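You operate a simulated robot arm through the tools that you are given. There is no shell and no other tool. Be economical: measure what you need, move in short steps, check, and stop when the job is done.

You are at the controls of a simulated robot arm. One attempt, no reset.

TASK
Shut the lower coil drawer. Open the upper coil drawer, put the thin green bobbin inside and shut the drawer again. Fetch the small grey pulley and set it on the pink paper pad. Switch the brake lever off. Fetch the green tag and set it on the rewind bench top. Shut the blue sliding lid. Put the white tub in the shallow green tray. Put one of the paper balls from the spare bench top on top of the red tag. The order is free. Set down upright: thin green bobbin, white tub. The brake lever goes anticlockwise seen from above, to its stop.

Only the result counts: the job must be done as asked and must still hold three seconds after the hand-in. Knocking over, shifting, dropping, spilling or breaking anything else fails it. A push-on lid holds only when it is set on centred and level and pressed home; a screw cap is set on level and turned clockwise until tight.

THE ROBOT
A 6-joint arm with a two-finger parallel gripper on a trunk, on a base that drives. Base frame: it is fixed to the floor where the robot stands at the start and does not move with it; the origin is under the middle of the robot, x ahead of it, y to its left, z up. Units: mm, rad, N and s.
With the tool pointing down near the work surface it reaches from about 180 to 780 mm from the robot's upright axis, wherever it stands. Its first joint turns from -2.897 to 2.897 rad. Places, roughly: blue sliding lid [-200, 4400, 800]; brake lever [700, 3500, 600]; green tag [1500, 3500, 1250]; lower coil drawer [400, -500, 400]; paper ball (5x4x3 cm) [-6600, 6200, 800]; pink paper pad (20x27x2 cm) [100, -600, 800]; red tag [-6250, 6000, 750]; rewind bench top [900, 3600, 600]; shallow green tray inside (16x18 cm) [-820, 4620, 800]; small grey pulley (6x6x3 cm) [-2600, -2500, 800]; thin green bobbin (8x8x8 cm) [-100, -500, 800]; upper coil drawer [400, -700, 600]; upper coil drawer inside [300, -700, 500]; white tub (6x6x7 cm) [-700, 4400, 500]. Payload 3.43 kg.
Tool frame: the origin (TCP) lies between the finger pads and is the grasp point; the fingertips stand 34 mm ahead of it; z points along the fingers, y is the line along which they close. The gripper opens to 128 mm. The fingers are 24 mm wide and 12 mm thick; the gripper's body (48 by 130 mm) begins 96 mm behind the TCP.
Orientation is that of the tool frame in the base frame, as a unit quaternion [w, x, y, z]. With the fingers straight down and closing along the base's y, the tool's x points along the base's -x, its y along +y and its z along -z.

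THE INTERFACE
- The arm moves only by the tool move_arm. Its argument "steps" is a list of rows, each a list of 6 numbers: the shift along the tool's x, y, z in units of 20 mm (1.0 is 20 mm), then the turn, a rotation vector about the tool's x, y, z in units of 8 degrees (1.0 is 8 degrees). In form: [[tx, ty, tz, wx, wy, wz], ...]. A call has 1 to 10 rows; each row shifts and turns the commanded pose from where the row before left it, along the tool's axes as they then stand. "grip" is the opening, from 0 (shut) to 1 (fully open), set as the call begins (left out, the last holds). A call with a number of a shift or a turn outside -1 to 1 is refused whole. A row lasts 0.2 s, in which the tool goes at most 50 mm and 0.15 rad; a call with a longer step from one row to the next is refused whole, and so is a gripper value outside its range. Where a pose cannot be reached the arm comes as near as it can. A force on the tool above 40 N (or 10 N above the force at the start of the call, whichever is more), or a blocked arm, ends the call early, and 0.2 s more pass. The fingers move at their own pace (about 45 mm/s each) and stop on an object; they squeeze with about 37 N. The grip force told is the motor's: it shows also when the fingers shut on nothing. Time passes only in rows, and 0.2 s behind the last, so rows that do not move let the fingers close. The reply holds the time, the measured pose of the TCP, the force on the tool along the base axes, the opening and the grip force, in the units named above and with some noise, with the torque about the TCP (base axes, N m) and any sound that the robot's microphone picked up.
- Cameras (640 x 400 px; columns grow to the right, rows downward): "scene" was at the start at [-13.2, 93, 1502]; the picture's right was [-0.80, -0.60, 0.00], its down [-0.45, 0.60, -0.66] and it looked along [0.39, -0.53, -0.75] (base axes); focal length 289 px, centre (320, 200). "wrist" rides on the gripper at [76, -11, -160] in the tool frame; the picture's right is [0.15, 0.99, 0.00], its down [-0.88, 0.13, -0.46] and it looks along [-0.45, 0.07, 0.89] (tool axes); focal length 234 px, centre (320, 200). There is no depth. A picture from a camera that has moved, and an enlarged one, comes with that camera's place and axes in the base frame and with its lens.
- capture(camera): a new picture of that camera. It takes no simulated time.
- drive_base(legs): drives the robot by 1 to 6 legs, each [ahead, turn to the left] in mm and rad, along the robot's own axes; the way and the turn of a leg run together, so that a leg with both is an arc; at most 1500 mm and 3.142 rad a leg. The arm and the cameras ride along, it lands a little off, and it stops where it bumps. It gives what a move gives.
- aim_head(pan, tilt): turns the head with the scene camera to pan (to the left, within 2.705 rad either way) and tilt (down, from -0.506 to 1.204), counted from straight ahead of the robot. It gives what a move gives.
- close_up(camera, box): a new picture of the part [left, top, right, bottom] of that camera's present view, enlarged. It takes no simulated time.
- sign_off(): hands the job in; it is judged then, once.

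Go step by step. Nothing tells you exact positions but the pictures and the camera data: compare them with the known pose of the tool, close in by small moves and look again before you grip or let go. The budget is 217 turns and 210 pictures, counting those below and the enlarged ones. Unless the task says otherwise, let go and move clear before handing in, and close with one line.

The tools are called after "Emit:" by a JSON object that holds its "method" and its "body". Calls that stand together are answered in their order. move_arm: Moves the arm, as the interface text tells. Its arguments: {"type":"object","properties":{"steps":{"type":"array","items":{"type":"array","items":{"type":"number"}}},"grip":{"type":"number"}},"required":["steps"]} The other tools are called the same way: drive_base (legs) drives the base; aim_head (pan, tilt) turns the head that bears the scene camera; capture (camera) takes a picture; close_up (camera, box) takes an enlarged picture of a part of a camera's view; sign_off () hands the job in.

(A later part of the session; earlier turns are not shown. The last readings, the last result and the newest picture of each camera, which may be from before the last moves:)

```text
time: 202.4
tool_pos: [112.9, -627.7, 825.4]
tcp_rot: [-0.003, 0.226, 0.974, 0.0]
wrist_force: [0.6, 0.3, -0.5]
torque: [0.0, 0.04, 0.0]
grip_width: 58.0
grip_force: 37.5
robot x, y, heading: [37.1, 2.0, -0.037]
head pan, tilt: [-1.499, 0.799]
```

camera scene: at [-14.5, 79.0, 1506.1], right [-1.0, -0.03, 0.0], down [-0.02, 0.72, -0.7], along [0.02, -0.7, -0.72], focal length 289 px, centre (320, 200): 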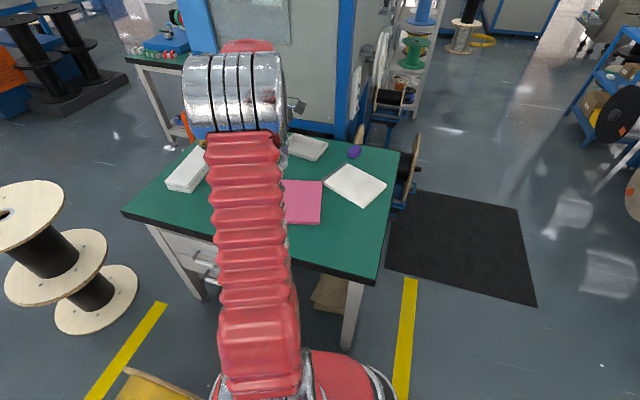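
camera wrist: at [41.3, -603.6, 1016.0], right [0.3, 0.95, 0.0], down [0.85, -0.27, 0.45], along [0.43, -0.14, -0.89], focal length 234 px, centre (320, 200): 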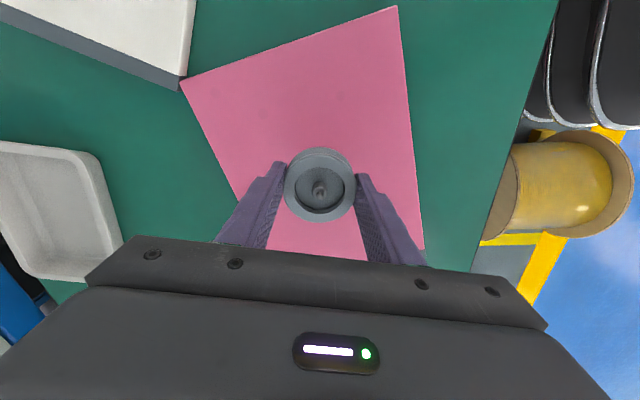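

Emit:
{"method": "move_arm", "body": {"steps": [[0, 0, 0.25, 0, 0, 0], [0, 0, 0.2, 0, 0, 0], [0, 0, 0, 0, 0, 0]]}}

```text
time: 203.2
tool_pos: [113.9, -626.0, 817.5]
tcp_rot: [-0.004, 0.226, 0.974, -0.001]
wrist_force: [-0.6, 0.4, 0.8]
torque: [-0.02, 0.02, 0.01]
grip_width: 57.5
grip_force: 36.6
robot x, y, heading: [36.1, 1.3, -0.04]
head pan, tilt: [-1.499, 0.799]
```

Emit:
{"method": "move_arm", "body": {"steps": [[0, 0, 0.2, 0, 0, 0], [0, 0, 0.2, 0, 0, 0], [0, 0, 0, 0, 0, 0]]}}

```text
time: 204.0
tool_pos: [113.2, -627.8, 811.4]
tcp_rot: [-0.002, 0.226, 0.974, -0.002]
wrist_force: [-4.2, 11.3, 39.5]
torque: [1.04, -0.61, 0.32]
grip_width: 58.0
grip_force: 36.7
robot x, y, heading: [36.2, 2.9, -0.037]
head pan, tilt: [-1.499, 0.799]
```

Emit:
{"method": "move_arm", "body": {"steps": [[0, 0, -0.12, 0, 0, 0]]}}

Emit:
{"method": "move_arm", "body": {"steps": [[0, 0, 0, 0, 0, 0], [0, 0, 0, 0, 0, 0], [0, 0, 0, 0, 0, 0], [0, 0, -0.5, 0, 0, 0], [0, 0, -1, 0, 0, 0], [0, 0, -1, 0, 0, 0], [0, 0, -1, 0, 0, 0], [0, 0, -1, 0, 0, 0], [0, 0, -1, 0, 0, 0], [0, 0, -1, 0, 0, 0]], "grip": 0.6}}

Emit:
{"method": "capture", "body": {"camera": "wrist"}}

```text
time: 204.4
tool_pos: [112.4, -627.8, 810.7]
tcp_rot: [-0.003, 0.226, 0.974, -0.001]
wrist_force: [2.9, 2.3, 27.8]
torque: [0.57, -0.52, 0.04]
grip_width: 57.6
grip_force: 37.4
robot x, y, heading: [34.2, -1.6, -0.041]
head pan, tilt: [-1.499, 0.799]
```

```text
time: 206.6
tool_pos: [113.8, -627.5, 940.3]
tcp_rot: [-0.002, 0.226, 0.974, -0.001]
wrist_force: [0.3, -0.6, 0.2]
torque: [-0.03, 0.01, 0.03]
grip_width: 76.7
grip_force: 0.1
robot x, y, heading: [38.2, 1.7, -0.043]
head pan, tilt: [-1.499, 0.799]
```

```text
150 pictures are left
camera wrist: at [41.5, -604.4, 1102.3], right [0.3, 0.95, 0.0], down [0.85, -0.27, 0.45], along [0.43, -0.14, -0.89], focal length 234 px, centre (320, 200)
```

wrist: 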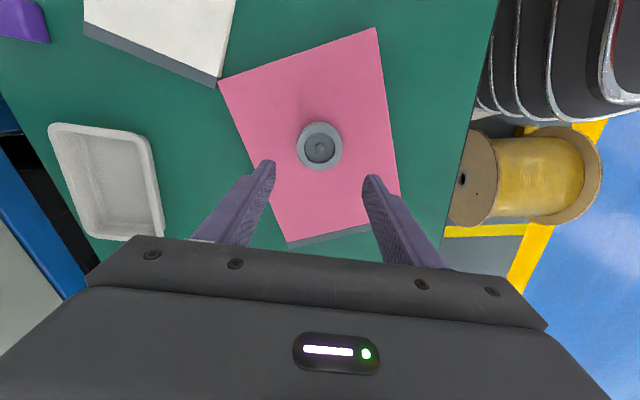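

The pulley rests on the pad. I retract the arm and head over to the rewind bench on the other side.

Emit:
{"method": "move_arm", "body": {"steps": [[-0.2, 1, 0, 0, 0, 0], [-0.2, 1, 0, 0, 0, 0], [-0.2, 1, 0, 0, 0, 0], [-0.2, 1, 0, 0, 0, 0], [-0.2, 1, 0, 0, 0, 0], [-0.2, 1, 0, 0, 0, 0], [-0.2, 1, 0, 0, 0, 0], [-0.2, 1, 0, 0, 0, 0], [-0.2, 1, 0, 0, 0, 0], [-0.2, 1, 0, 0, 0, 0]]}}

Emit:
{"method": "move_arm", "body": {"steps": [[-0.2, 1, 0, 0, 0, 0], [-0.2, 1, 0, 0, 0, 0], [-0.2, 1, 0, 0, 0, 0], [-0.2, 1, 0, 0, 0, 0], [-0.2, 1, 0, 0, 0, 0], [-0.2, 1, 0, 0, 0, 0], [-0.2, 1, 0, 0, 0, 0], [-0.2, 1, 0, 0, 0, 0], [-0.2, 1, 0, 0, 0, 0], [0, 1, 0, 0, 0, 0]]}}

Emit:
{"method": "move_arm", "body": {"steps": [[0, 1, 0, 0, 0, -1], [0, 1, 0, 0, 0, -1], [0, 1, 0, 0, 0, -1], [0, 1, 0, 0, 0, 0], [0, 1, 0, 0, 0, 0], [0, 1, 0, 0, 0, 0], [0, 1, 0, 0, 0, 0]], "grip": 0.3}}

Emit:
{"method": "aim_head", "body": {"pan": 1.5, "tilt": 0.35}}

Emit:
{"method": "capture", "body": {"camera": "scene"}}

```text
time: 208.8
tool_pos: [236.6, -463.7, 939.5]
tcp_rot: [-0.003, 0.226, 0.974, 0.0]
wrist_force: [-0.1, -0.4, 0.2]
torque: [-0.02, 0.02, 0.03]
grip_width: 76.8
grip_force: 0.2
robot x, y, heading: [37.7, 2.5, -0.042]
head pan, tilt: [-1.499, 0.799]
```

```text
time: 211.0
tool_pos: [358.6, -300.7, 940.3]
tcp_rot: [-0.004, 0.226, 0.974, -0.001]
wrist_force: [-0.4, 0.5, -0.6]
torque: [-0.01, 0.01, -0.02]
grip_width: 76.9
grip_force: 0.0
robot x, y, heading: [34.6, 1.4, -0.038]
head pan, tilt: [-1.499, 0.799]
```

```text
time: 212.6
tool_pos: [380.8, -164.1, 938.6]
tcp_rot: [-0.003, 0.018, 1.0, 0.001]
wrist_force: [0.4, -0.8, -0.5]
torque: [-0.01, -0.02, 0.03]
grip_width: 38.6
grip_force: 0.0
robot x, y, heading: [38.0, -0.3, -0.038]
head pan, tilt: [-1.499, 0.799]
```

```text
time: 215.2
tool_pos: [378.4, -165.6, 937.7]
tcp_rot: [-0.004, 0.018, 1.0, 0.001]
wrist_force: [0.5, 0.1, 0.0]
torque: [-0.02, -0.01, 0.03]
grip_width: 38.5
grip_force: 0.1
robot x, y, heading: [40.0, 1.7, -0.041]
head pan, tilt: [1.499, 0.351]
```

```text
149 pictures are left
camera scene: at [-6.6, 252.2, 1545.8], right [0.99, -0.11, 0.0], down [-0.04, -0.34, -0.94], along [0.1, 0.93, -0.34], focal length 289 px, centre (320, 200)
```

scene: 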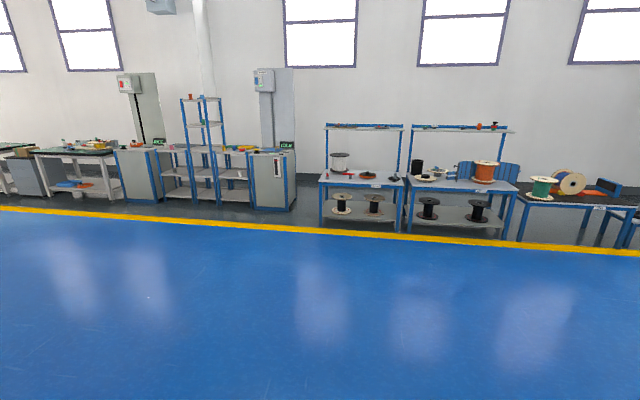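

The rewind bench stands across the aisle with the lever and the tag shelf to its right. I back up a bit, turn and cross.

Emit:
{"method": "drive_base", "body": {"legs": [[-150, 0], [0, 1.284], [1250, 0], [1250, 0], [0, 0.32]]}}

Emit:
{"method": "aim_head", "body": {"pan": -0.2, "tilt": 0.4}}

Emit:
{"method": "capture", "body": {"camera": "scene"}}

```text
time: 219.9
tool_pos: [238.8, 171.9, 934.9]
tcp_rot: [-0.007, -0.406, 0.914, -0.003]
wrist_force: [-0.3, -0.6, 0.0]
torque: [0.02, -0.01, 0.0]
grip_width: 38.2
grip_force: 0.0
robot x, y, heading: [-105.9, 3.5, 0.75]
head pan, tilt: [1.499, 0.351]
stopped in leg 2: the robot was blocked; the commanded pose is now the measured one
```

```text
time: 221.6
tool_pos: [239.3, 172.8, 935.2]
tcp_rot: [-0.007, -0.405, 0.914, -0.003]
wrist_force: [-1.0, 0.1, -0.4]
torque: [0.02, 0.01, 0.02]
grip_width: 38.3
grip_force: 0.1
robot x, y, heading: [-110.8, 0.6, 0.746]
head pan, tilt: [-0.201, 0.4]
```

```text
148 pictures are left
camera scene: at [-179.1, 126.7, 1541.2], right [0.52, -0.85, 0.0], down [-0.33, -0.2, -0.92], along [0.79, 0.48, -0.39], focal length 289 px, centre (320, 200)
```

scene: 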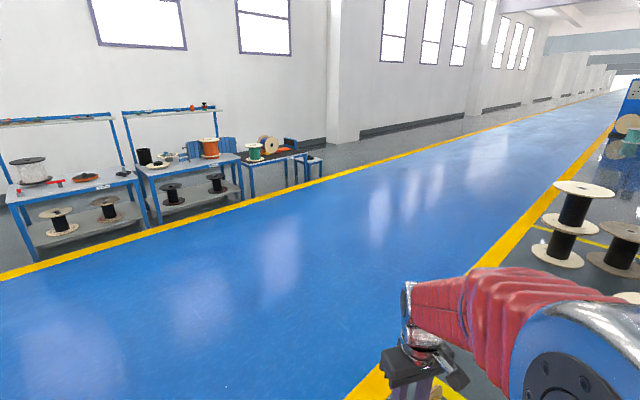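

Emit:
{"method": "aim_head", "body": {"pan": -2.2, "tilt": 0.9}}

Emit:
{"method": "capture", "body": {"camera": "scene"}}

```text
time: 223.5
tool_pos: [238.5, 171.1, 935.0]
tcp_rot: [-0.008, -0.405, 0.914, -0.004]
wrist_force: [0.0, -0.4, 0.5]
torque: [0.05, 0.01, 0.02]
grip_width: 38.3
grip_force: 0.1
robot x, y, heading: [-108.2, 2.2, 0.752]
head pan, tilt: [-2.201, 0.901]
```

```text
147 pictures are left
camera scene: at [-249.2, 3.5, 1498.3], right [-0.99, -0.12, 0.0], down [-0.09, 0.78, -0.62], along [0.07, -0.62, -0.78], focal length 289 px, centre (320, 200)
```

scene: 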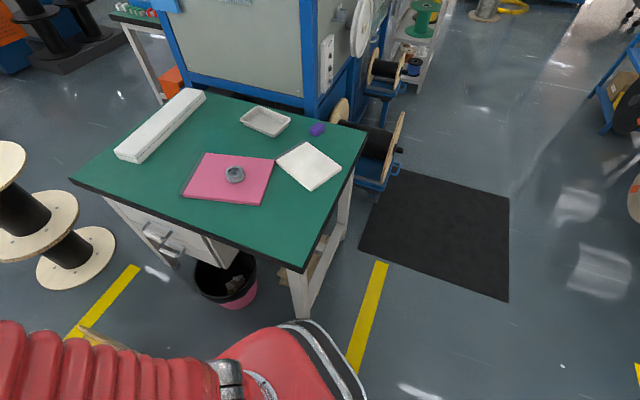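

The base's rear corner just came near the bench leg; the bench has not moved. I go forward a bit first, then turn and cross.

Emit:
{"method": "drive_base", "body": {"legs": [[300, 0], [0, 0.55], [1250, 0], [1200, 0], [0, 0.27]]}}

Emit:
{"method": "aim_head", "body": {"pan": -0.2, "tilt": 0.4}}

Emit:
{"method": "capture", "body": {"camera": "scene"}}

```text
time: 225.6
tool_pos: [420.7, 336.1, 935.8]
tcp_rot: [-0.007, -0.402, 0.916, -0.002]
wrist_force: [-0.5, 0.0, 0.0]
torque: [0.0, -0.04, 0.03]
grip_width: 38.4
grip_force: 0.0
robot x, y, heading: [73.7, 170.5, 0.743]
head pan, tilt: [-2.201, 0.901]
stopped in leg 1: the robot was blocked; the commanded pose is now the measured one
```

```text
time: 227.6
tool_pos: [420.7, 335.5, 936.1]
tcp_rot: [-0.008, -0.402, 0.916, -0.002]
wrist_force: [-0.4, 1.2, 0.2]
torque: [0.04, 0.0, -0.03]
grip_width: 38.5
grip_force: 0.1
robot x, y, heading: [75.5, 173.6, 0.744]
head pan, tilt: [-0.201, 0.4]
```

```text
146 pictures are left
camera scene: at [1.5, 294.1, 1541.2], right [0.52, -0.86, 0.0], down [-0.33, -0.2, -0.92], along [0.79, 0.48, -0.39], focal length 289 px, centre (320, 200)
```

scene: 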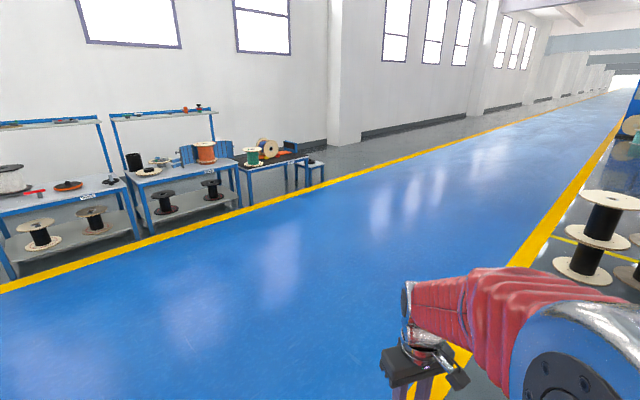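

Emit:
{"method": "aim_head", "body": {"pan": -0.9, "tilt": 1.1}}

Emit:
{"method": "capture", "body": {"camera": "scene"}}

Emit:
{"method": "aim_head", "body": {"pan": 0.3, "tilt": 1.2}}

Emit:
{"method": "capture", "body": {"camera": "scene"}}

```text
time: 228.6
tool_pos: [420.4, 336.6, 936.5]
tcp_rot: [-0.008, -0.402, 0.916, -0.002]
wrist_force: [-0.3, -0.3, 0.6]
torque: [-0.02, 0.02, 0.0]
grip_width: 38.6
grip_force: 0.0
robot x, y, heading: [72.4, 174.0, 0.741]
head pan, tilt: [-0.901, 1.1]
```

```text
145 pictures are left
camera scene: at [-15.4, 236.4, 1484.4], right [-0.15, -0.99, 0.0], down [-0.88, 0.14, -0.45], along [0.45, -0.07, -0.89], focal length 289 px, centre (320, 200)
```

scene: 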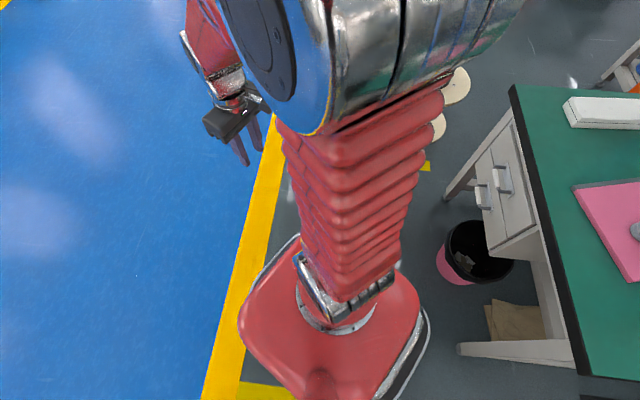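

```text
time: 230.0
tool_pos: [421.2, 336.2, 936.8]
tcp_rot: [-0.007, -0.401, 0.916, -0.002]
wrist_force: [-0.3, 0.3, 0.5]
torque: [0.03, -0.03, 0.0]
grip_width: 38.5
grip_force: 0.1
robot x, y, heading: [75.5, 173.9, 0.742]
head pan, tilt: [0.3, 1.201]
```

```text
144 pictures are left
camera scene: at [-49.6, 294.6, 1478.4], right [0.86, -0.5, 0.0], down [-0.47, -0.81, -0.36], along [0.18, 0.31, -0.93], focal length 289 px, centre (320, 200)
```

scene: 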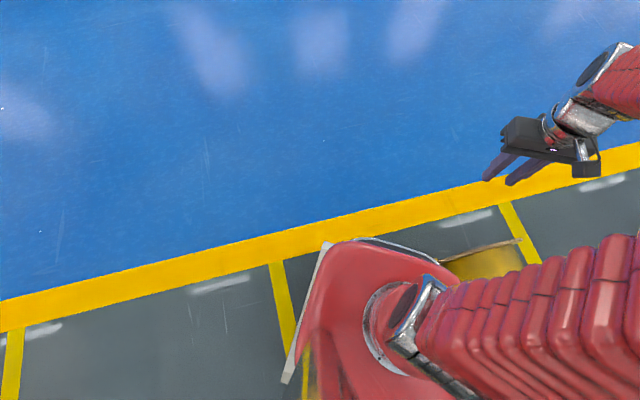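

The base front corner reached the yellow reel (which has not moved). I back up a little, turn left, and then drive away.

Emit:
{"method": "drive_base", "body": {"legs": [[-60, 0], [0, 0.65]]}}

Emit:
{"method": "capture", "body": {"camera": "scene"}}

```text
time: 233.6
tool_pos: [209.5, 469.6, 936.2]
tcp_rot: [-0.006, -0.67, 0.743, -0.005]
wrist_force: [0.1, -0.2, 0.2]
torque: [-0.03, 0.01, 0.0]
grip_width: 38.5
grip_force: 0.0
robot x, y, heading: [48.8, 129.1, 1.386]
head pan, tilt: [0.3, 1.201]
```

```text
143 pictures are left
camera scene: at [-126.3, 152.9, 1478.4], right [0.99, 0.11, 0.0], down [0.1, -0.93, -0.36], along [-0.04, 0.36, -0.93], focal length 289 px, centre (320, 200)
```

scene: 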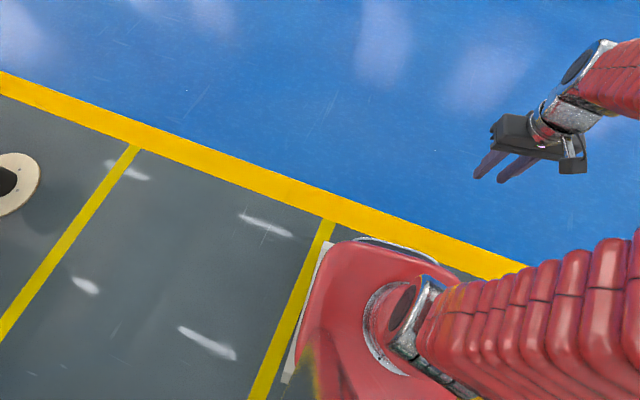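

Emit:
{"method": "drive_base", "body": {"legs": [[700, 0], [0, -0.142], [1000, 0], [950, 0], [0, 0.327]]}}

Emit:
{"method": "aim_head", "body": {"pan": 0.0, "tilt": 0.55}}

Emit:
{"method": "capture", "body": {"camera": "scene"}}

```text
time: 252.8
tool_pos: [908.4, 3018.3, 936.6]
tcp_rot: [0.005, 0.732, -0.681, 0.006]
wrist_force: [0.3, 0.4, 0.3]
torque: [-0.02, 0.01, 0.03]
grip_width: 38.3
grip_force: 0.1
robot x, y, heading: [812.8, 2653.4, 1.553]
head pan, tilt: [0.3, 1.201]
```

```text
time: 253.9
tool_pos: [908.9, 3018.2, 937.1]
tcp_rot: [0.006, 0.733, -0.681, 0.005]
wrist_force: [0.2, 0.8, 0.1]
torque: [-0.07, 0.01, -0.02]
grip_width: 38.3
grip_force: 0.0
robot x, y, heading: [812.3, 2655.3, 1.557]
head pan, tilt: [0.0, 0.55]
```

```text
142 pictures are left
camera scene: at [656.2, 2682.9, 1527.4], right [1.0, -0.01, 0.0], down [-0.01, -0.52, -0.85], along [0.01, 0.85, -0.52], focal length 289 px, centre (320, 200)
```

scene: 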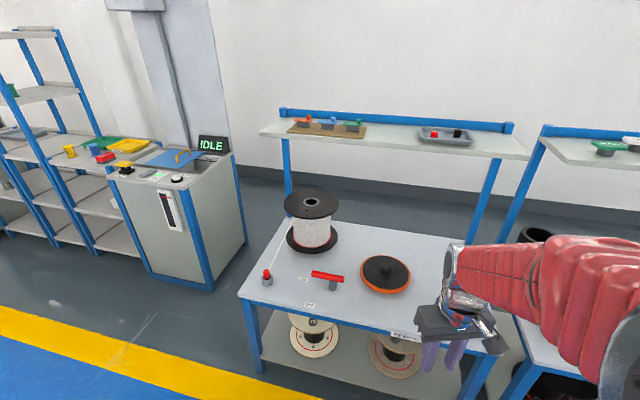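

Emit:
{"method": "close_up", "body": {"camera": "scene", "box": [250, 240, 420, 346]}}

Emit:
{"method": "close_up", "body": {"camera": "scene", "box": [520, 110, 640, 185]}}

Emit:
{"method": "close_up", "body": {"camera": "scene", "box": [90, 120, 250, 220]}}

```text
3.76 times, centred on (335, 293) of scene
camera zoom: at [656.2, 2682.9, 1527.4], right [1.0, -0.01, 0.0], down [-0.01, -0.52, -0.85], along [0.01, 0.85, -0.52], focal length 1088 px, centre (264, -150)
```

zoom: 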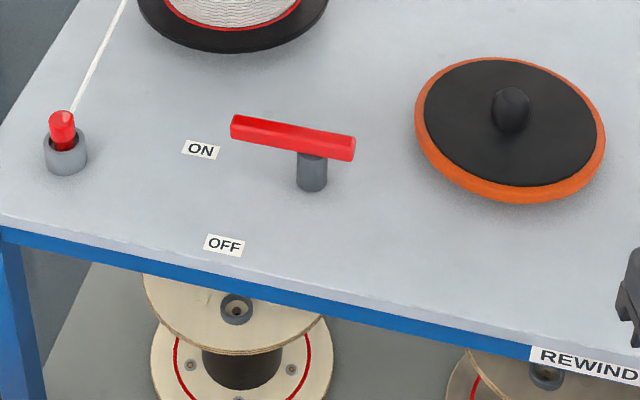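

```text
5.33 times, centred on (580, 148) of scene
camera zoom: at [656.2, 2682.9, 1527.4], right [1.0, -0.01, 0.0], down [-0.01, -0.52, -0.85], along [0.01, 0.85, -0.52], focal length 1542 px, centre (-1067, 480)
```

zoom: 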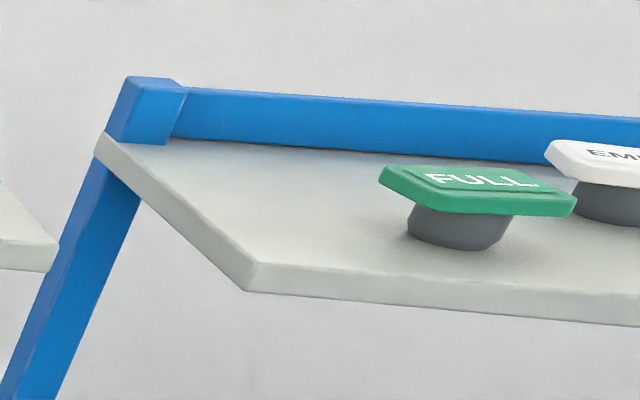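

```text
4.00 times, centred on (170, 170) of scene
camera zoom: at [656.2, 2682.9, 1527.4], right [1.0, -0.01, 0.0], down [-0.01, -0.52, -0.85], along [0.01, 0.85, -0.52], focal length 1156 px, centre (920, 320)
```

zoom: 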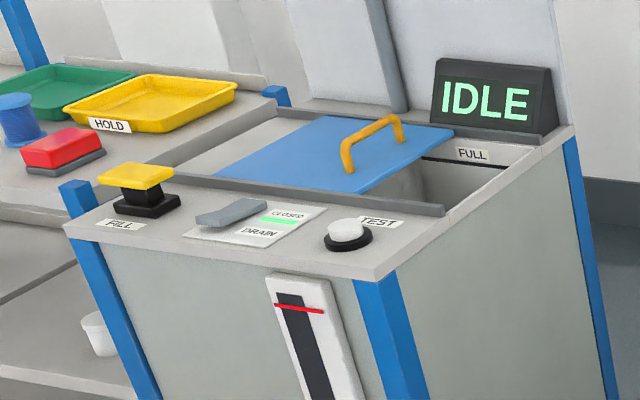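

The red lever lies over "ON" and must swing toward me to "OFF". The FULL (green) tag lies on the right bench's shelf, and the blue lid slides right. I drive 200 mm closer.

Emit:
{"method": "drive_base", "body": {"legs": [[200, 0]]}}

Emit:
{"method": "aim_head", "body": {"pan": 0.0, "tilt": 0.7}}

Emit:
{"method": "capture", "body": {"camera": "scene"}}

Emit:
{"method": "capture", "body": {"camera": "wrist"}}

```text
time: 255.8
tool_pos: [910.5, 3217.3, 936.3]
tcp_rot: [0.006, 0.733, -0.68, 0.006]
wrist_force: [-0.4, 0.0, 0.5]
torque: [0.02, -0.02, 0.01]
grip_width: 38.2
grip_force: 0.1
robot x, y, heading: [815.1, 2852.3, 1.561]
head pan, tilt: [0.0, 0.55]
```

```text
time: 256.4
tool_pos: [910.9, 3218.6, 936.3]
tcp_rot: [0.006, 0.733, -0.68, 0.006]
wrist_force: [-0.6, -0.7, 0.1]
torque: [-0.03, -0.03, -0.06]
grip_width: 38.2
grip_force: 0.0
robot x, y, heading: [816.8, 2849.9, 1.561]
head pan, tilt: [0.0, 0.7]
```

```text
138 pictures are left
camera scene: at [659.1, 2877.5, 1514.4], right [1.0, -0.01, 0.0], down [-0.01, -0.64, -0.77], along [0.01, 0.77, -0.64], focal length 289 px, centre (320, 200)
```

scene: 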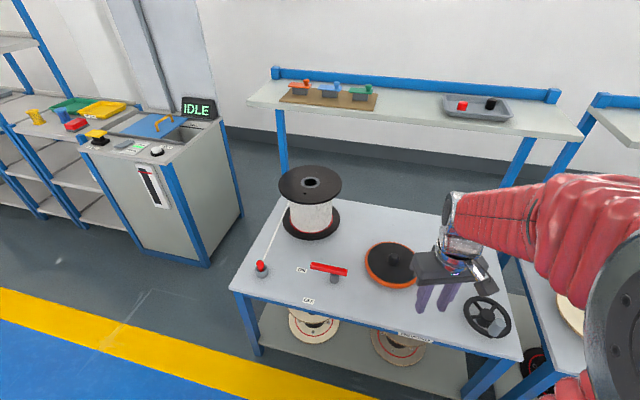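

```text
137 pictures are left
camera wrist: at [927.6, 3145.4, 1099.2], right [-0.98, -0.22, 0.0], down [-0.2, 0.88, 0.44], along [-0.1, 0.43, -0.9], focal length 234 px, centre (320, 200)
```

wrist: 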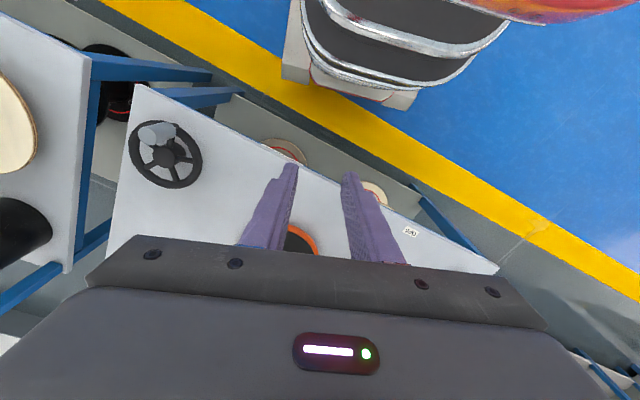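

Emit:
{"method": "move_arm", "body": {"steps": [[-1, 1, 0, 0, 0, 0], [-1, 1, 0, 0, 0, 0], [-1, 1, 0, 0, 0, 0], [-1, 1, 0, 0, 0, 0], [-1, 1, 0, 0, 0, 0], [-1, 1, 0, 0, 0, 0], [-1, 1, 0.5, 0, 0, 0], [-1, 1, 0.5, 0, 0, 0], [-1, 1, 0.5, 0, 0, 0], [-1, 1, 0.5, 0, 0, 0]], "grip": 0}}

Emit:
{"method": "capture", "body": {"camera": "wrist"}}

Emit:
{"method": "capture", "body": {"camera": "scene"}}

```text
time: 258.6
tool_pos: [693.6, 3399.9, 894.4]
tcp_rot: [0.007, 0.733, -0.68, 0.005]
wrist_force: [0.1, 0.4, 0.7]
torque: [0.02, -0.04, 0.0]
grip_width: 0.3
grip_force: 32.9
robot x, y, heading: [814.7, 2851.1, 1.553]
head pan, tilt: [0.0, 0.7]
```

```text
136 pictures are left
camera wrist: at [711.9, 3328.3, 1056.3], right [-0.98, -0.22, 0.0], down [-0.2, 0.88, 0.44], along [-0.1, 0.43, -0.9], focal length 234 px, centre (320, 200)
```

wrist: 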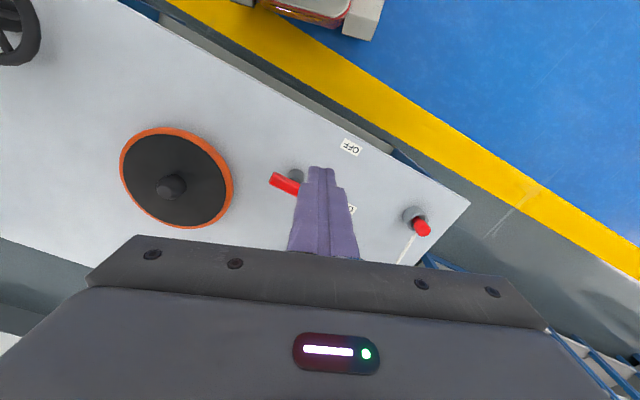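

```text
135 pictures are left
camera scene: at [659.1, 2877.6, 1514.4], right [1.0, -0.01, 0.0], down [-0.01, -0.64, -0.76], along [0.01, 0.76, -0.64], focal length 289 px, centre (320, 200)
```

scene: 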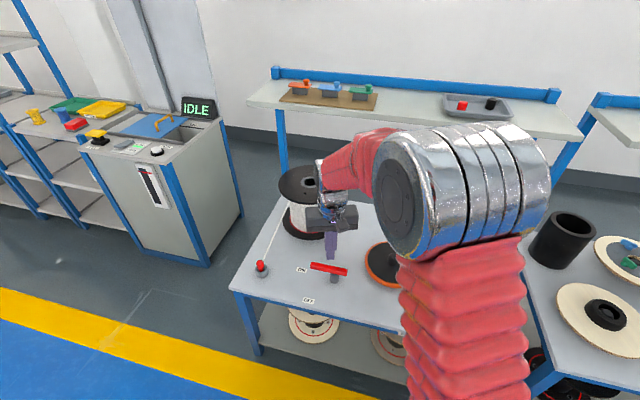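

Emit:
{"method": "move_arm", "body": {"steps": [[0, 0, 1, 0, 0, 0], [0, 0, 1, 0, 0, 0], [0, 0, 1, 0, 0, 0], [0, 0, 1, 0, 0, 0], [0, 0, 1, 0, 0, 0], [0, 0, 1, 0, 0, 0], [0, 0, 1, 0, 0, 0]]}}

Emit:
{"method": "move_arm", "body": {"steps": [[-1, 0, 0, 0, 0, 0], [-1, 0.2, 0, 0, 0, 0], [-1, 0, 0, 0, 0, 0], [-1, 0, 0, 0, 0, 0], [-1, 0, 0, 0, 0, 0], [-1, 0, 0, 0, 0, 0], [-1, 0, 0, 0, 0, 0], [-1, 0, 0, 0, 0, 0], [-1, 0, 0, 0, 0, 0], [-0.2, 0, 0, 0, 0, 0]]}}

Emit:
{"method": "capture", "body": {"camera": "wrist"}}

Emit:
{"method": "close_up", "body": {"camera": "scene", "box": [230, 160, 430, 320]}}

```text
time: 260.2
tool_pos: [696.7, 3398.2, 753.9]
tcp_rot: [0.006, 0.733, -0.68, 0.004]
wrist_force: [0.0, 0.0, -0.2]
torque: [0.05, 0.0, -0.01]
grip_width: 0.1
grip_force: 33.1
robot x, y, heading: [812.7, 2855.3, 1.555]
head pan, tilt: [0.0, 0.7]
```

```text
time: 262.4
tool_pos: [679.2, 3582.3, 750.2]
tcp_rot: [0.006, 0.733, -0.68, 0.005]
wrist_force: [0.2, -0.4, -0.1]
torque: [0.02, -0.03, 0.01]
grip_width: 0.0
grip_force: 33.4
robot x, y, heading: [816.0, 2852.8, 1.558]
head pan, tilt: [0.0, 0.7]
```

```text
134 pictures are left
camera wrist: at [695.1, 3509.8, 912.7], right [-0.98, -0.22, 0.0], down [-0.2, 0.88, 0.44], along [-0.1, 0.43, -0.9], focal length 234 px, centre (320, 200)
```

wrist: 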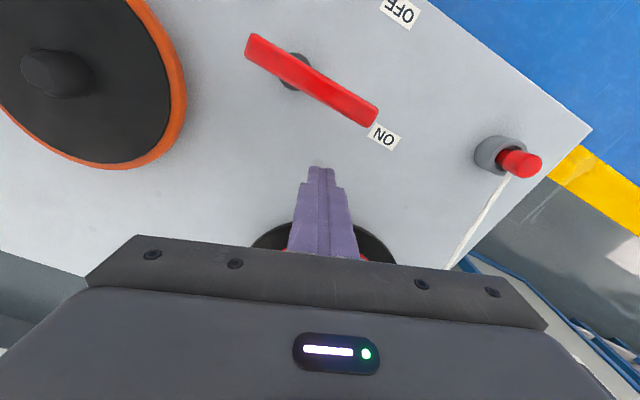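

```text
2.50 times, centred on (330, 240) of scene
camera zoom: at [659.1, 2878.0, 1514.4], right [1.0, -0.01, 0.0], down [-0.01, -0.64, -0.76], along [0.01, 0.76, -0.64], focal length 723 px, centre (295, 100)
```

zoom: 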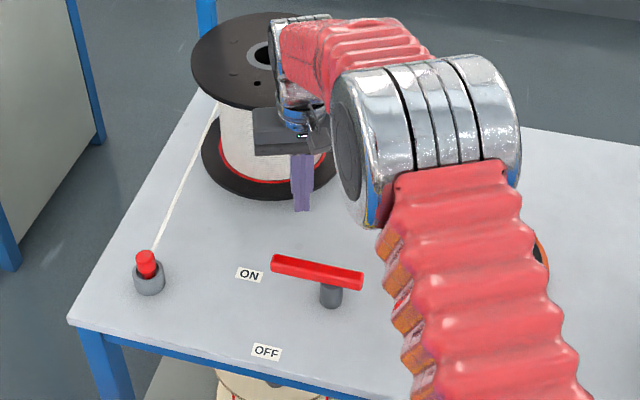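

Emit:
{"method": "move_arm", "body": {"steps": [[0.5, 0.5, 1, 0, 0, 0], [0.3, 0.3, 1, 0, 0, 0], [0, 0, 1, 0, 0, 0], [0, 0, 1, 0, 0, 0], [0, 0, 1, 0, 0, 0], [0, 0, 0.6, 0, 0, 0]]}}

Emit:
{"method": "capture", "body": {"camera": "wrist"}}

```text
time: 263.9
tool_pos: [664.2, 3563.9, 638.4]
tcp_rot: [0.006, 0.733, -0.68, 0.005]
wrist_force: [-0.2, -0.4, 0.1]
torque: [0.01, -0.01, -0.02]
grip_width: 0.0
grip_force: 33.0
robot x, y, heading: [818.4, 2853.5, 1.557]
head pan, tilt: [0.0, 0.7]
```

```text
132 pictures are left
camera wrist: at [680.7, 3491.6, 800.7], right [-0.98, -0.22, 0.0], down [-0.2, 0.88, 0.44], along [-0.1, 0.43, -0.9], focal length 234 px, centre (320, 200)
```

wrist: 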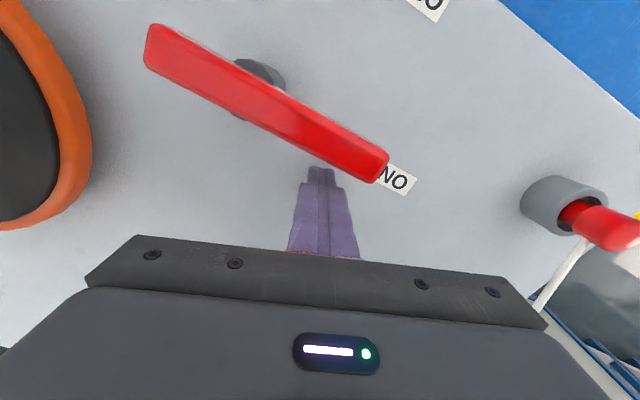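

Emit:
{"method": "move_arm", "body": {"steps": [[1, 0.13, 0, 0, 0, 0], [0.5, 0.28, 0, 0, 0, 0], [0.5, 0.28, 0, 0, 0, 0], [0.66, 0.12, 0, 0, 0, 0], [0.66, 0.12, 0, 0, 0, 0], [0.66, -0.1, 0, 0, 0, 0], [0.66, -0.1, 0, 0, 0, 0]]}}

Emit:
{"method": "capture", "body": {"camera": "wrist"}}

```text
time: 265.4
tool_pos: [652.7, 3480.1, 644.0]
tcp_rot: [0.0, 0.734, -0.679, -0.002]
wrist_force: [-5.6, 5.0, -1.1]
torque: [-0.18, -0.13, 0.01]
grip_width: 0.0
grip_force: 33.1
robot x, y, heading: [815.4, 2851.0, 1.556]
head pan, tilt: [0.0, 0.7]
stopped in row 7: the force on the tool passed its limit at 54 N (the readings are from after the stop); the commanded pose is now the measured one
```

```text
131 pictures are left
camera wrist: at [670.2, 3405.6, 804.6], right [-0.97, -0.22, 0.0], down [-0.2, 0.87, 0.46], along [-0.11, 0.45, -0.89], focal length 234 px, centre (320, 200)
```

wrist: 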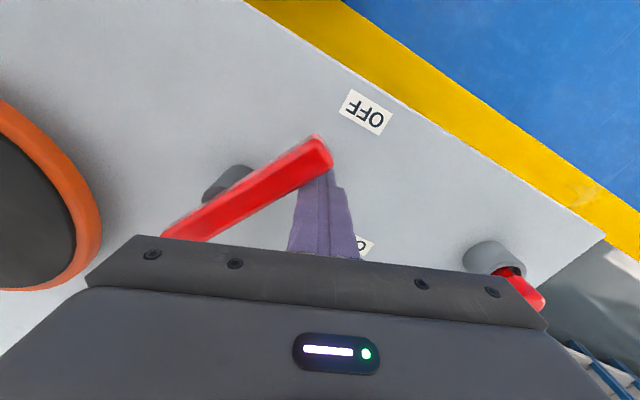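

Emit:
{"method": "move_arm", "body": {"steps": [[0.2, -0.05, 0.05, 0, 0, 0], [0.2, -0.05, 0, 0, 0, 0], [0.2, -0.05, 0, 0, 0, 0], [0.2, -0.05, 0, 0, 0, 0]]}}

Emit:
{"method": "capture", "body": {"camera": "wrist"}}

```text
time: 266.0
tool_pos: [653.6, 3481.5, 645.6]
tcp_rot: [-0.003, 0.734, -0.679, -0.009]
wrist_force: [-5.8, 5.3, -2.4]
torque: [-0.14, -0.12, 0.03]
grip_width: 0.2
grip_force: 32.8
robot x, y, heading: [818.1, 2854.2, 1.554]
head pan, tilt: [0.0, 0.7]
stopped in row 2: the force on the tool passed its limit at 47 N (the readings are from after the stop); the commanded pose is now the measured one
```

```text
130 pictures are left
camera wrist: at [670.5, 3403.6, 805.2], right [-0.97, -0.22, 0.01], down [-0.19, 0.86, 0.47], along [-0.11, 0.46, -0.88], focal length 234 px, centre (320, 200)
```

wrist: 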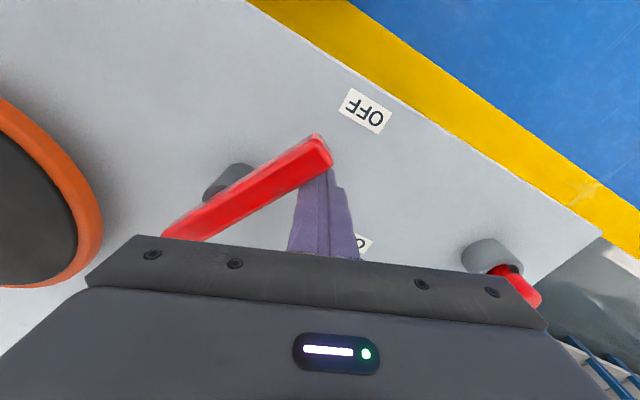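

The lever is at its OFF stop. I back off, lift, and retract the arm.

Emit:
{"method": "move_arm", "body": {"steps": [[-1, 0, 0, 0, 0, 0], [-0.8, 0, 0, 0, 0, 0], [0, 0, -1, 0, 0, 0], [0, 0, -1, 0, 0, 0], [0, 0, -1, 0, 0, 0], [0, 0, -1, 0, 0, 0], [0, 0, -1, 0, 0, 0], [0, 0, -1, 0, 0, 0], [1, 0, -1, 0, 0, 0], [1, 0, -1, 0, 0, 0]]}}

Emit:
{"method": "capture", "body": {"camera": "wrist"}}

Emit:
{"method": "move_arm", "body": {"steps": [[1, -0.6, -1, 0, 0, 0], [1, -0.6, -1, 0, 0, 0], [1, -0.6, -1, 0, 0, 0], [1, -0.6, -1, 0, 0, 0], [1, -0.6, -1, 0, 0, 0], [1, -0.6, -1, 0, 0, 0], [1, -0.6, 0, 0, 0, 0], [1, -0.6, 0, 0, 0, 0], [1, -0.6, 0, 0, 0, 0], [1, -0.6, 0, 0, 0, 0]]}}

Emit:
{"method": "close_up", "body": {"camera": "scene", "box": [230, 160, 430, 320]}}

```text
time: 268.2
tool_pos: [654.1, 3473.9, 806.3]
tcp_rot: [-0.003, 0.733, -0.68, -0.008]
wrist_force: [-0.1, -0.2, -0.5]
torque: [0.01, 0.02, -0.02]
grip_width: 0.0
grip_force: 32.9
robot x, y, heading: [816.6, 2853.1, 1.557]
head pan, tilt: [0.0, 0.7]
```

```text
129 pictures are left
camera wrist: at [672.0, 3396.0, 965.6], right [-0.97, -0.22, 0.01], down [-0.19, 0.86, 0.47], along [-0.11, 0.46, -0.88], focal length 234 px, centre (320, 200)
```

wrist: 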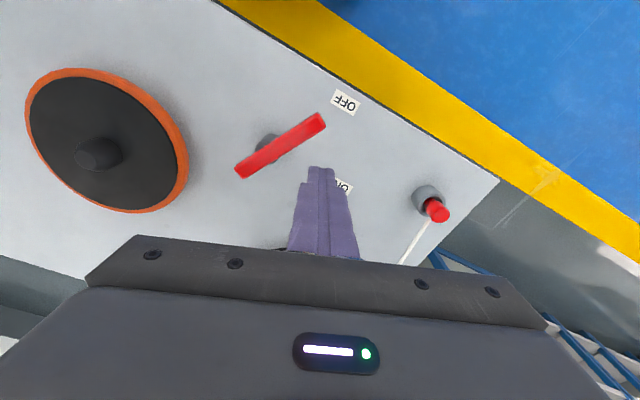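

```text
time: 270.4
tool_pos: [790.0, 3281.6, 923.9]
tcp_rot: [-0.003, 0.734, -0.679, -0.009]
wrist_force: [-0.3, 0.4, 0.1]
torque: [-0.04, 0.03, 0.0]
grip_width: 0.0
grip_force: 32.8
robot x, y, heading: [817.7, 2850.6, 1.553]
head pan, tilt: [0.0, 0.7]
```

```text
2.50 times, centred on (330, 240) of scene
camera zoom: at [659.1, 2878.0, 1514.4], right [1.0, -0.01, 0.0], down [-0.01, -0.64, -0.76], along [0.01, 0.76, -0.64], focal length 723 px, centre (295, 100)
```

zoom: 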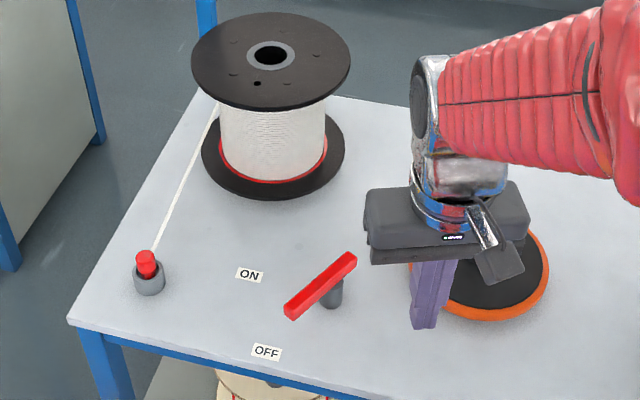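

The lever points to OFF. Next the green FULL tag: I drive around to the right bench's shelf.

Emit:
{"method": "drive_base", "body": {"legs": [[-320, 0], [0, -1.56], [540, 0], [0, 1.57]]}}

Emit:
{"method": "aim_head", "body": {"pan": 0.0, "tilt": 0.3}}

Emit:
{"method": "capture", "body": {"camera": "scene"}}

```text
time: 287.6
tool_pos: [1316.1, 2954.0, 921.8]
tcp_rot: [-0.003, 0.735, -0.678, -0.008]
wrist_force: [0.2, -0.4, 0.5]
torque: [-0.01, 0.02, 0.03]
grip_width: 0.2
grip_force: 33.4
robot x, y, heading: [1365.7, 2525.7, 1.554]
head pan, tilt: [0.0, 0.7]
```

```text
time: 288.5
tool_pos: [1315.2, 2953.5, 922.6]
tcp_rot: [-0.003, 0.734, -0.679, -0.008]
wrist_force: [0.1, 0.2, 0.5]
torque: [-0.01, -0.01, 0.04]
grip_width: 0.0
grip_force: 32.7
robot x, y, heading: [1364.3, 2524.7, 1.56]
head pan, tilt: [0.0, 0.3]
```

```text
127 pictures are left
camera scene: at [1207.9, 2558.7, 1550.4], right [1.0, -0.01, 0.0], down [0.0, -0.3, -0.95], along [0.01, 0.95, -0.3], focal length 289 px, centre (320, 200)
```

scene: 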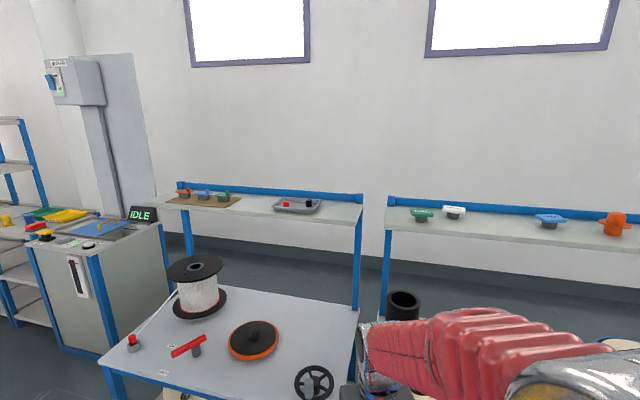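

Emit:
{"method": "drive_base", "body": {"legs": [[0, -0.4], [250, 0], [0, 0.4]]}}

Emit:
{"method": "capture", "body": {"camera": "scene"}}

Emit:
{"method": "aim_head", "body": {"pan": 0.0, "tilt": 1.0}}

Emit:
{"method": "capture", "body": {"camera": "scene"}}

```text
time: 294.0
tool_pos: [1416.5, 3180.1, 922.6]
tcp_rot: [-0.003, 0.735, -0.678, -0.008]
wrist_force: [0.5, 0.2, 0.2]
torque: [0.03, 0.02, 0.0]
grip_width: 0.3
grip_force: 33.2
robot x, y, heading: [1478.4, 2753.3, 1.553]
head pan, tilt: [0.0, 0.3]
```

```text
126 pictures are left
camera scene: at [1322.1, 2786.8, 1550.5], right [1.0, -0.02, 0.0], down [-0.01, -0.3, -0.96], along [0.02, 0.96, -0.3], focal length 289 px, centre (320, 200)
```

scene: 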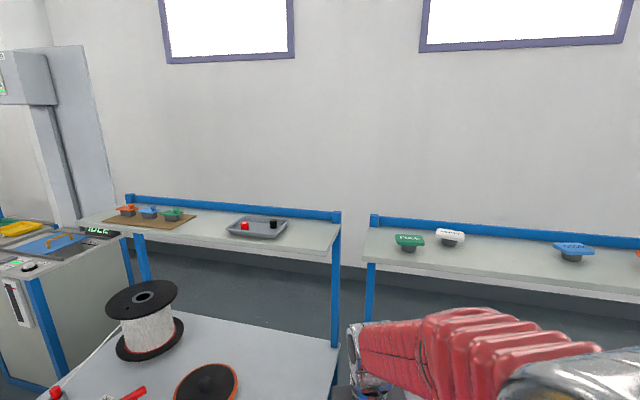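

```text
time: 295.1
tool_pos: [1416.0, 3181.4, 924.3]
tcp_rot: [-0.003, 0.735, -0.678, -0.008]
wrist_force: [0.4, -0.1, -0.3]
torque: [-0.02, 0.0, -0.05]
grip_width: 0.0
grip_force: 33.3
robot x, y, heading: [1478.7, 2751.1, 1.55]
head pan, tilt: [0.0, 1.0]
```

```text
125 pictures are left
camera scene: at [1321.6, 2763.2, 1491.0], right [1.0, -0.02, 0.0], down [-0.01, -0.84, -0.54], along [0.01, 0.54, -0.84], focal length 289 px, centre (320, 200)
```

scene: 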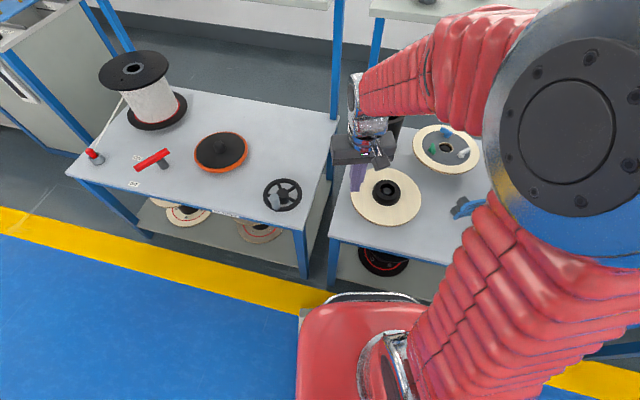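

The tag triangulates to about (1590, 3543, 1193). I raise the arm in front of the shelf, yaw to match it and tilt the tool 45° forward.

Emit:
{"method": "move_arm", "body": {"steps": [[0, 0, -1, 0, 0, 1], [0, 0, -1, 0, 0, 1], [0, 0, -1, 0, 0, 0.3], [0, 0, -1, 0, 0, 0], [0, 0, -1, 0, 0, 0], [0, 0, -1, 0, 0, 0], [0, 0, -1, 0, 0, 0], [0, 0, -1, 0, 0, 0], [0, 0, -1, 0, 0, 0], [0, 0, -1, 0, 0, 0]], "grip": 1}}

Emit:
{"method": "move_arm", "body": {"steps": [[0, 0, -1, 0, -1, 0], [0, 0, -1, 0, -1, 0], [0, 0, -1, 0, -1, 0], [0, 0, -1, 0, -1, 0], [0, 0, -1, 0, -1, 0], [0, 0, 0, 0, -0.6, 0]]}}

Emit:
{"method": "aim_head", "body": {"pan": 0.0, "tilt": 0.4}}

Emit:
{"method": "capture", "body": {"camera": "scene"}}

Emit:
{"method": "capture", "body": {"camera": "wrist"}}

```text
time: 297.3
tool_pos: [1417.7, 3178.0, 1123.8]
tcp_rot: [0.001, -0.617, 0.787, 0.009]
wrist_force: [0.2, 0.1, 0.5]
torque: [0.0, 0.0, -0.02]
grip_width: 127.9
grip_force: 0.0
robot x, y, heading: [1480.4, 2753.9, 1.557]
head pan, tilt: [0.0, 1.0]
```

```text
time: 298.7
tool_pos: [1411.5, 3149.6, 1217.6]
tcp_rot: [0.302, -0.566, 0.727, 0.243]
wrist_force: [0.2, 0.2, -0.5]
torque: [0.0, 0.04, 0.01]
grip_width: 128.0
grip_force: 0.1
robot x, y, heading: [1480.3, 2756.0, 1.555]
head pan, tilt: [0.0, 1.0]
```

```text
time: 299.7
tool_pos: [1411.5, 3150.4, 1216.8]
tcp_rot: [0.301, -0.567, 0.728, 0.242]
wrist_force: [-1.3, -0.6, 0.4]
torque: [-0.01, 0.03, -0.02]
grip_width: 127.8
grip_force: 0.2
robot x, y, heading: [1483.4, 2752.0, 1.553]
head pan, tilt: [0.0, 0.4]
```

```text
124 pictures are left
camera scene: at [1322.1, 2785.7, 1541.2], right [1.0, -0.02, 0.0], down [-0.01, -0.39, -0.92], along [0.02, 0.92, -0.39], focal length 289 px, centre (320, 200)
```

scene: 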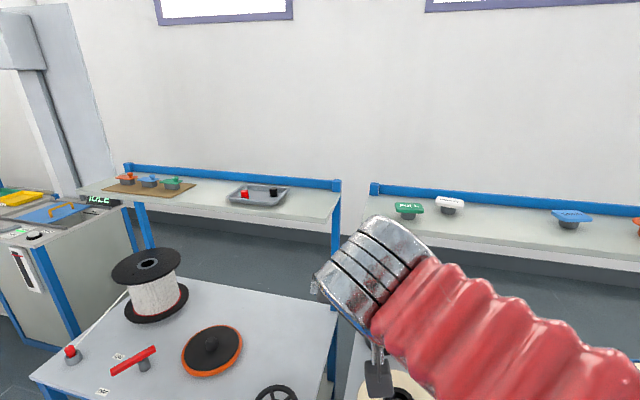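

```text
123 pictures are left
camera wrist: at [1383.1, 2985.1, 1276.7], right [-0.99, 0.14, -0.09], down [-0.05, 0.31, 0.95], along [0.16, 0.94, -0.3], focal length 234 px, centre (320, 200)
```

wrist: 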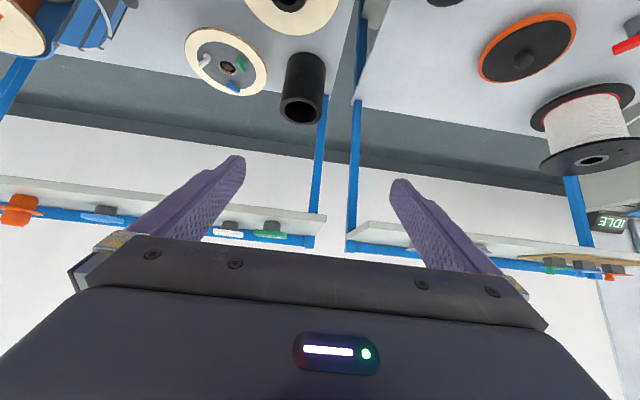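

Emit:
{"method": "move_arm", "body": {"steps": [[-0.7, -0.4, 0.71, 0, 0, 0], [-0.7, -0.4, 0.71, 0, 0, 0], [-0.7, -0.4, 0.71, 0, 0, 0], [-0.7, -0.4, 0.71, 0, 0, 0], [-0.7, -0.4, 0.71, 0, 0, 0], [-0.7, -0.4, 0.71, 0, 0, 0], [-0.7, -0.4, 0.71, 0, 0, 0], [-0.7, -0.4, 0.71, 0, 0, 0], [-0.7, -0.4, 0.71, 0, 0, 0], [-0.7, -0.4, 0.71, 0, 0, 0]]}}

Emit:
{"method": "capture", "body": {"camera": "wrist"}}

Emit:
{"method": "capture", "body": {"camera": "scene"}}

```text
time: 301.9
tool_pos: [1538.2, 3326.9, 1217.1]
tcp_rot: [0.301, -0.567, 0.727, 0.243]
wrist_force: [0.1, 1.0, -0.1]
torque: [-0.01, -0.01, 0.02]
grip_width: 127.8
grip_force: 0.0
robot x, y, heading: [1479.3, 2751.5, 1.555]
head pan, tilt: [0.0, 0.4]
```

```text
122 pictures are left
camera wrist: at [1509.4, 3160.8, 1275.4], right [-0.99, 0.14, -0.09], down [-0.05, 0.31, 0.95], along [0.16, 0.94, -0.3], focal length 234 px, centre (320, 200)
```

wrist: 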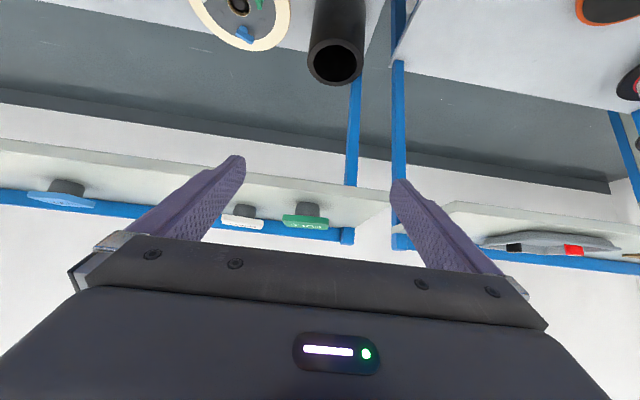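

```text
121 pictures are left
camera scene: at [1322.1, 2785.8, 1541.2], right [1.0, -0.02, 0.0], down [-0.01, -0.39, -0.92], along [0.02, 0.92, -0.39], focal length 289 px, centre (320, 200)
```

scene: 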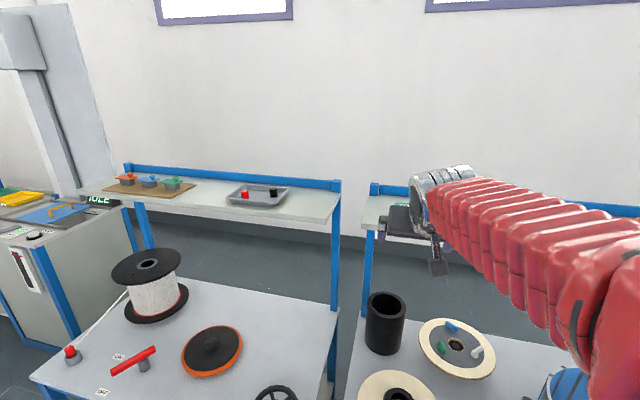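

Emit:
{"method": "move_arm", "body": {"steps": [[-0.7, -0.05, 0.71, 0, 0, 0], [-0.7, -0.05, 0.71, 0, 0, 0], [-0.7, -0.05, 0.71, 0, 0, 0], [-0.7, -0.05, 0.71, 0, 0, 0], [-0.7, -0.05, 0.71, 0, 0, 0], [-0.7, 0, 0.71, 0, 0, 0]], "grip": 0.8}}

Emit:
{"method": "capture", "body": {"camera": "wrist"}}

```text
time: 303.3
tool_pos: [1570.1, 3440.1, 1218.6]
tcp_rot: [0.301, -0.567, 0.727, 0.244]
wrist_force: [0.7, -0.2, 0.2]
torque: [0.0, -0.01, 0.01]
grip_width: 102.4
grip_force: 0.0
robot x, y, heading: [1478.5, 2750.3, 1.553]
head pan, tilt: [0.0, 0.4]
```

```text
120 pictures are left
camera wrist: at [1541.3, 3274.9, 1276.2], right [-0.99, 0.14, -0.09], down [-0.05, 0.31, 0.95], along [0.16, 0.94, -0.3], focal length 234 px, centre (320, 200)
```

wrist: 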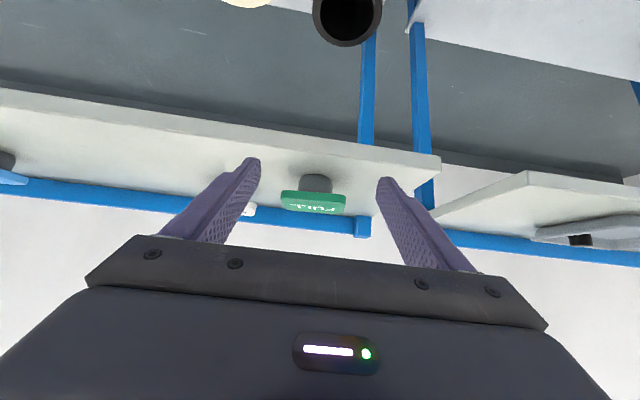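

Emit:
{"method": "move_arm", "body": {"steps": [[-0.7, 0, 0.71, 0, 0, 0], [-0.7, 0, 0.71, 0, 0, 0], [-0.35, 0, 1, 0, 0, 0], [-0.35, 0, 0.9, 0, 0, 0]], "grip": 0.72}}

Emit:
{"method": "capture", "body": {"camera": "wrist"}}

```text
time: 304.3
tool_pos: [1588.4, 3514.3, 1199.4]
tcp_rot: [0.301, -0.567, 0.727, 0.243]
wrist_force: [-0.2, -0.3, 0.3]
torque: [-0.02, 0.01, 0.0]
grip_width: 92.3
grip_force: 0.1
robot x, y, heading: [1479.9, 2749.1, 1.554]
head pan, tilt: [0.0, 0.4]
```

```text
119 pictures are left
camera wrist: at [1560.2, 3349.5, 1258.9], right [-0.99, 0.14, -0.09], down [-0.05, 0.31, 0.95], along [0.16, 0.94, -0.3], focal length 234 px, centre (320, 200)
```

wrist: 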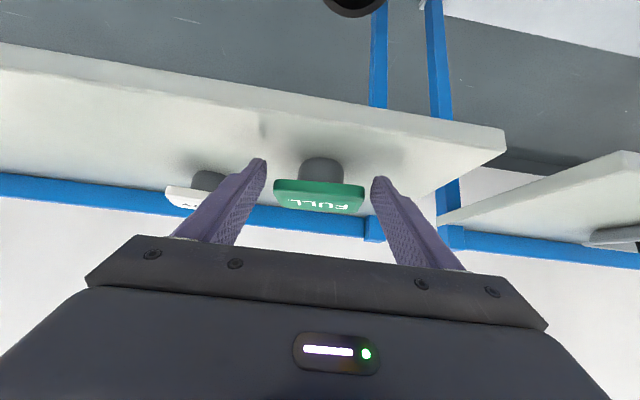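

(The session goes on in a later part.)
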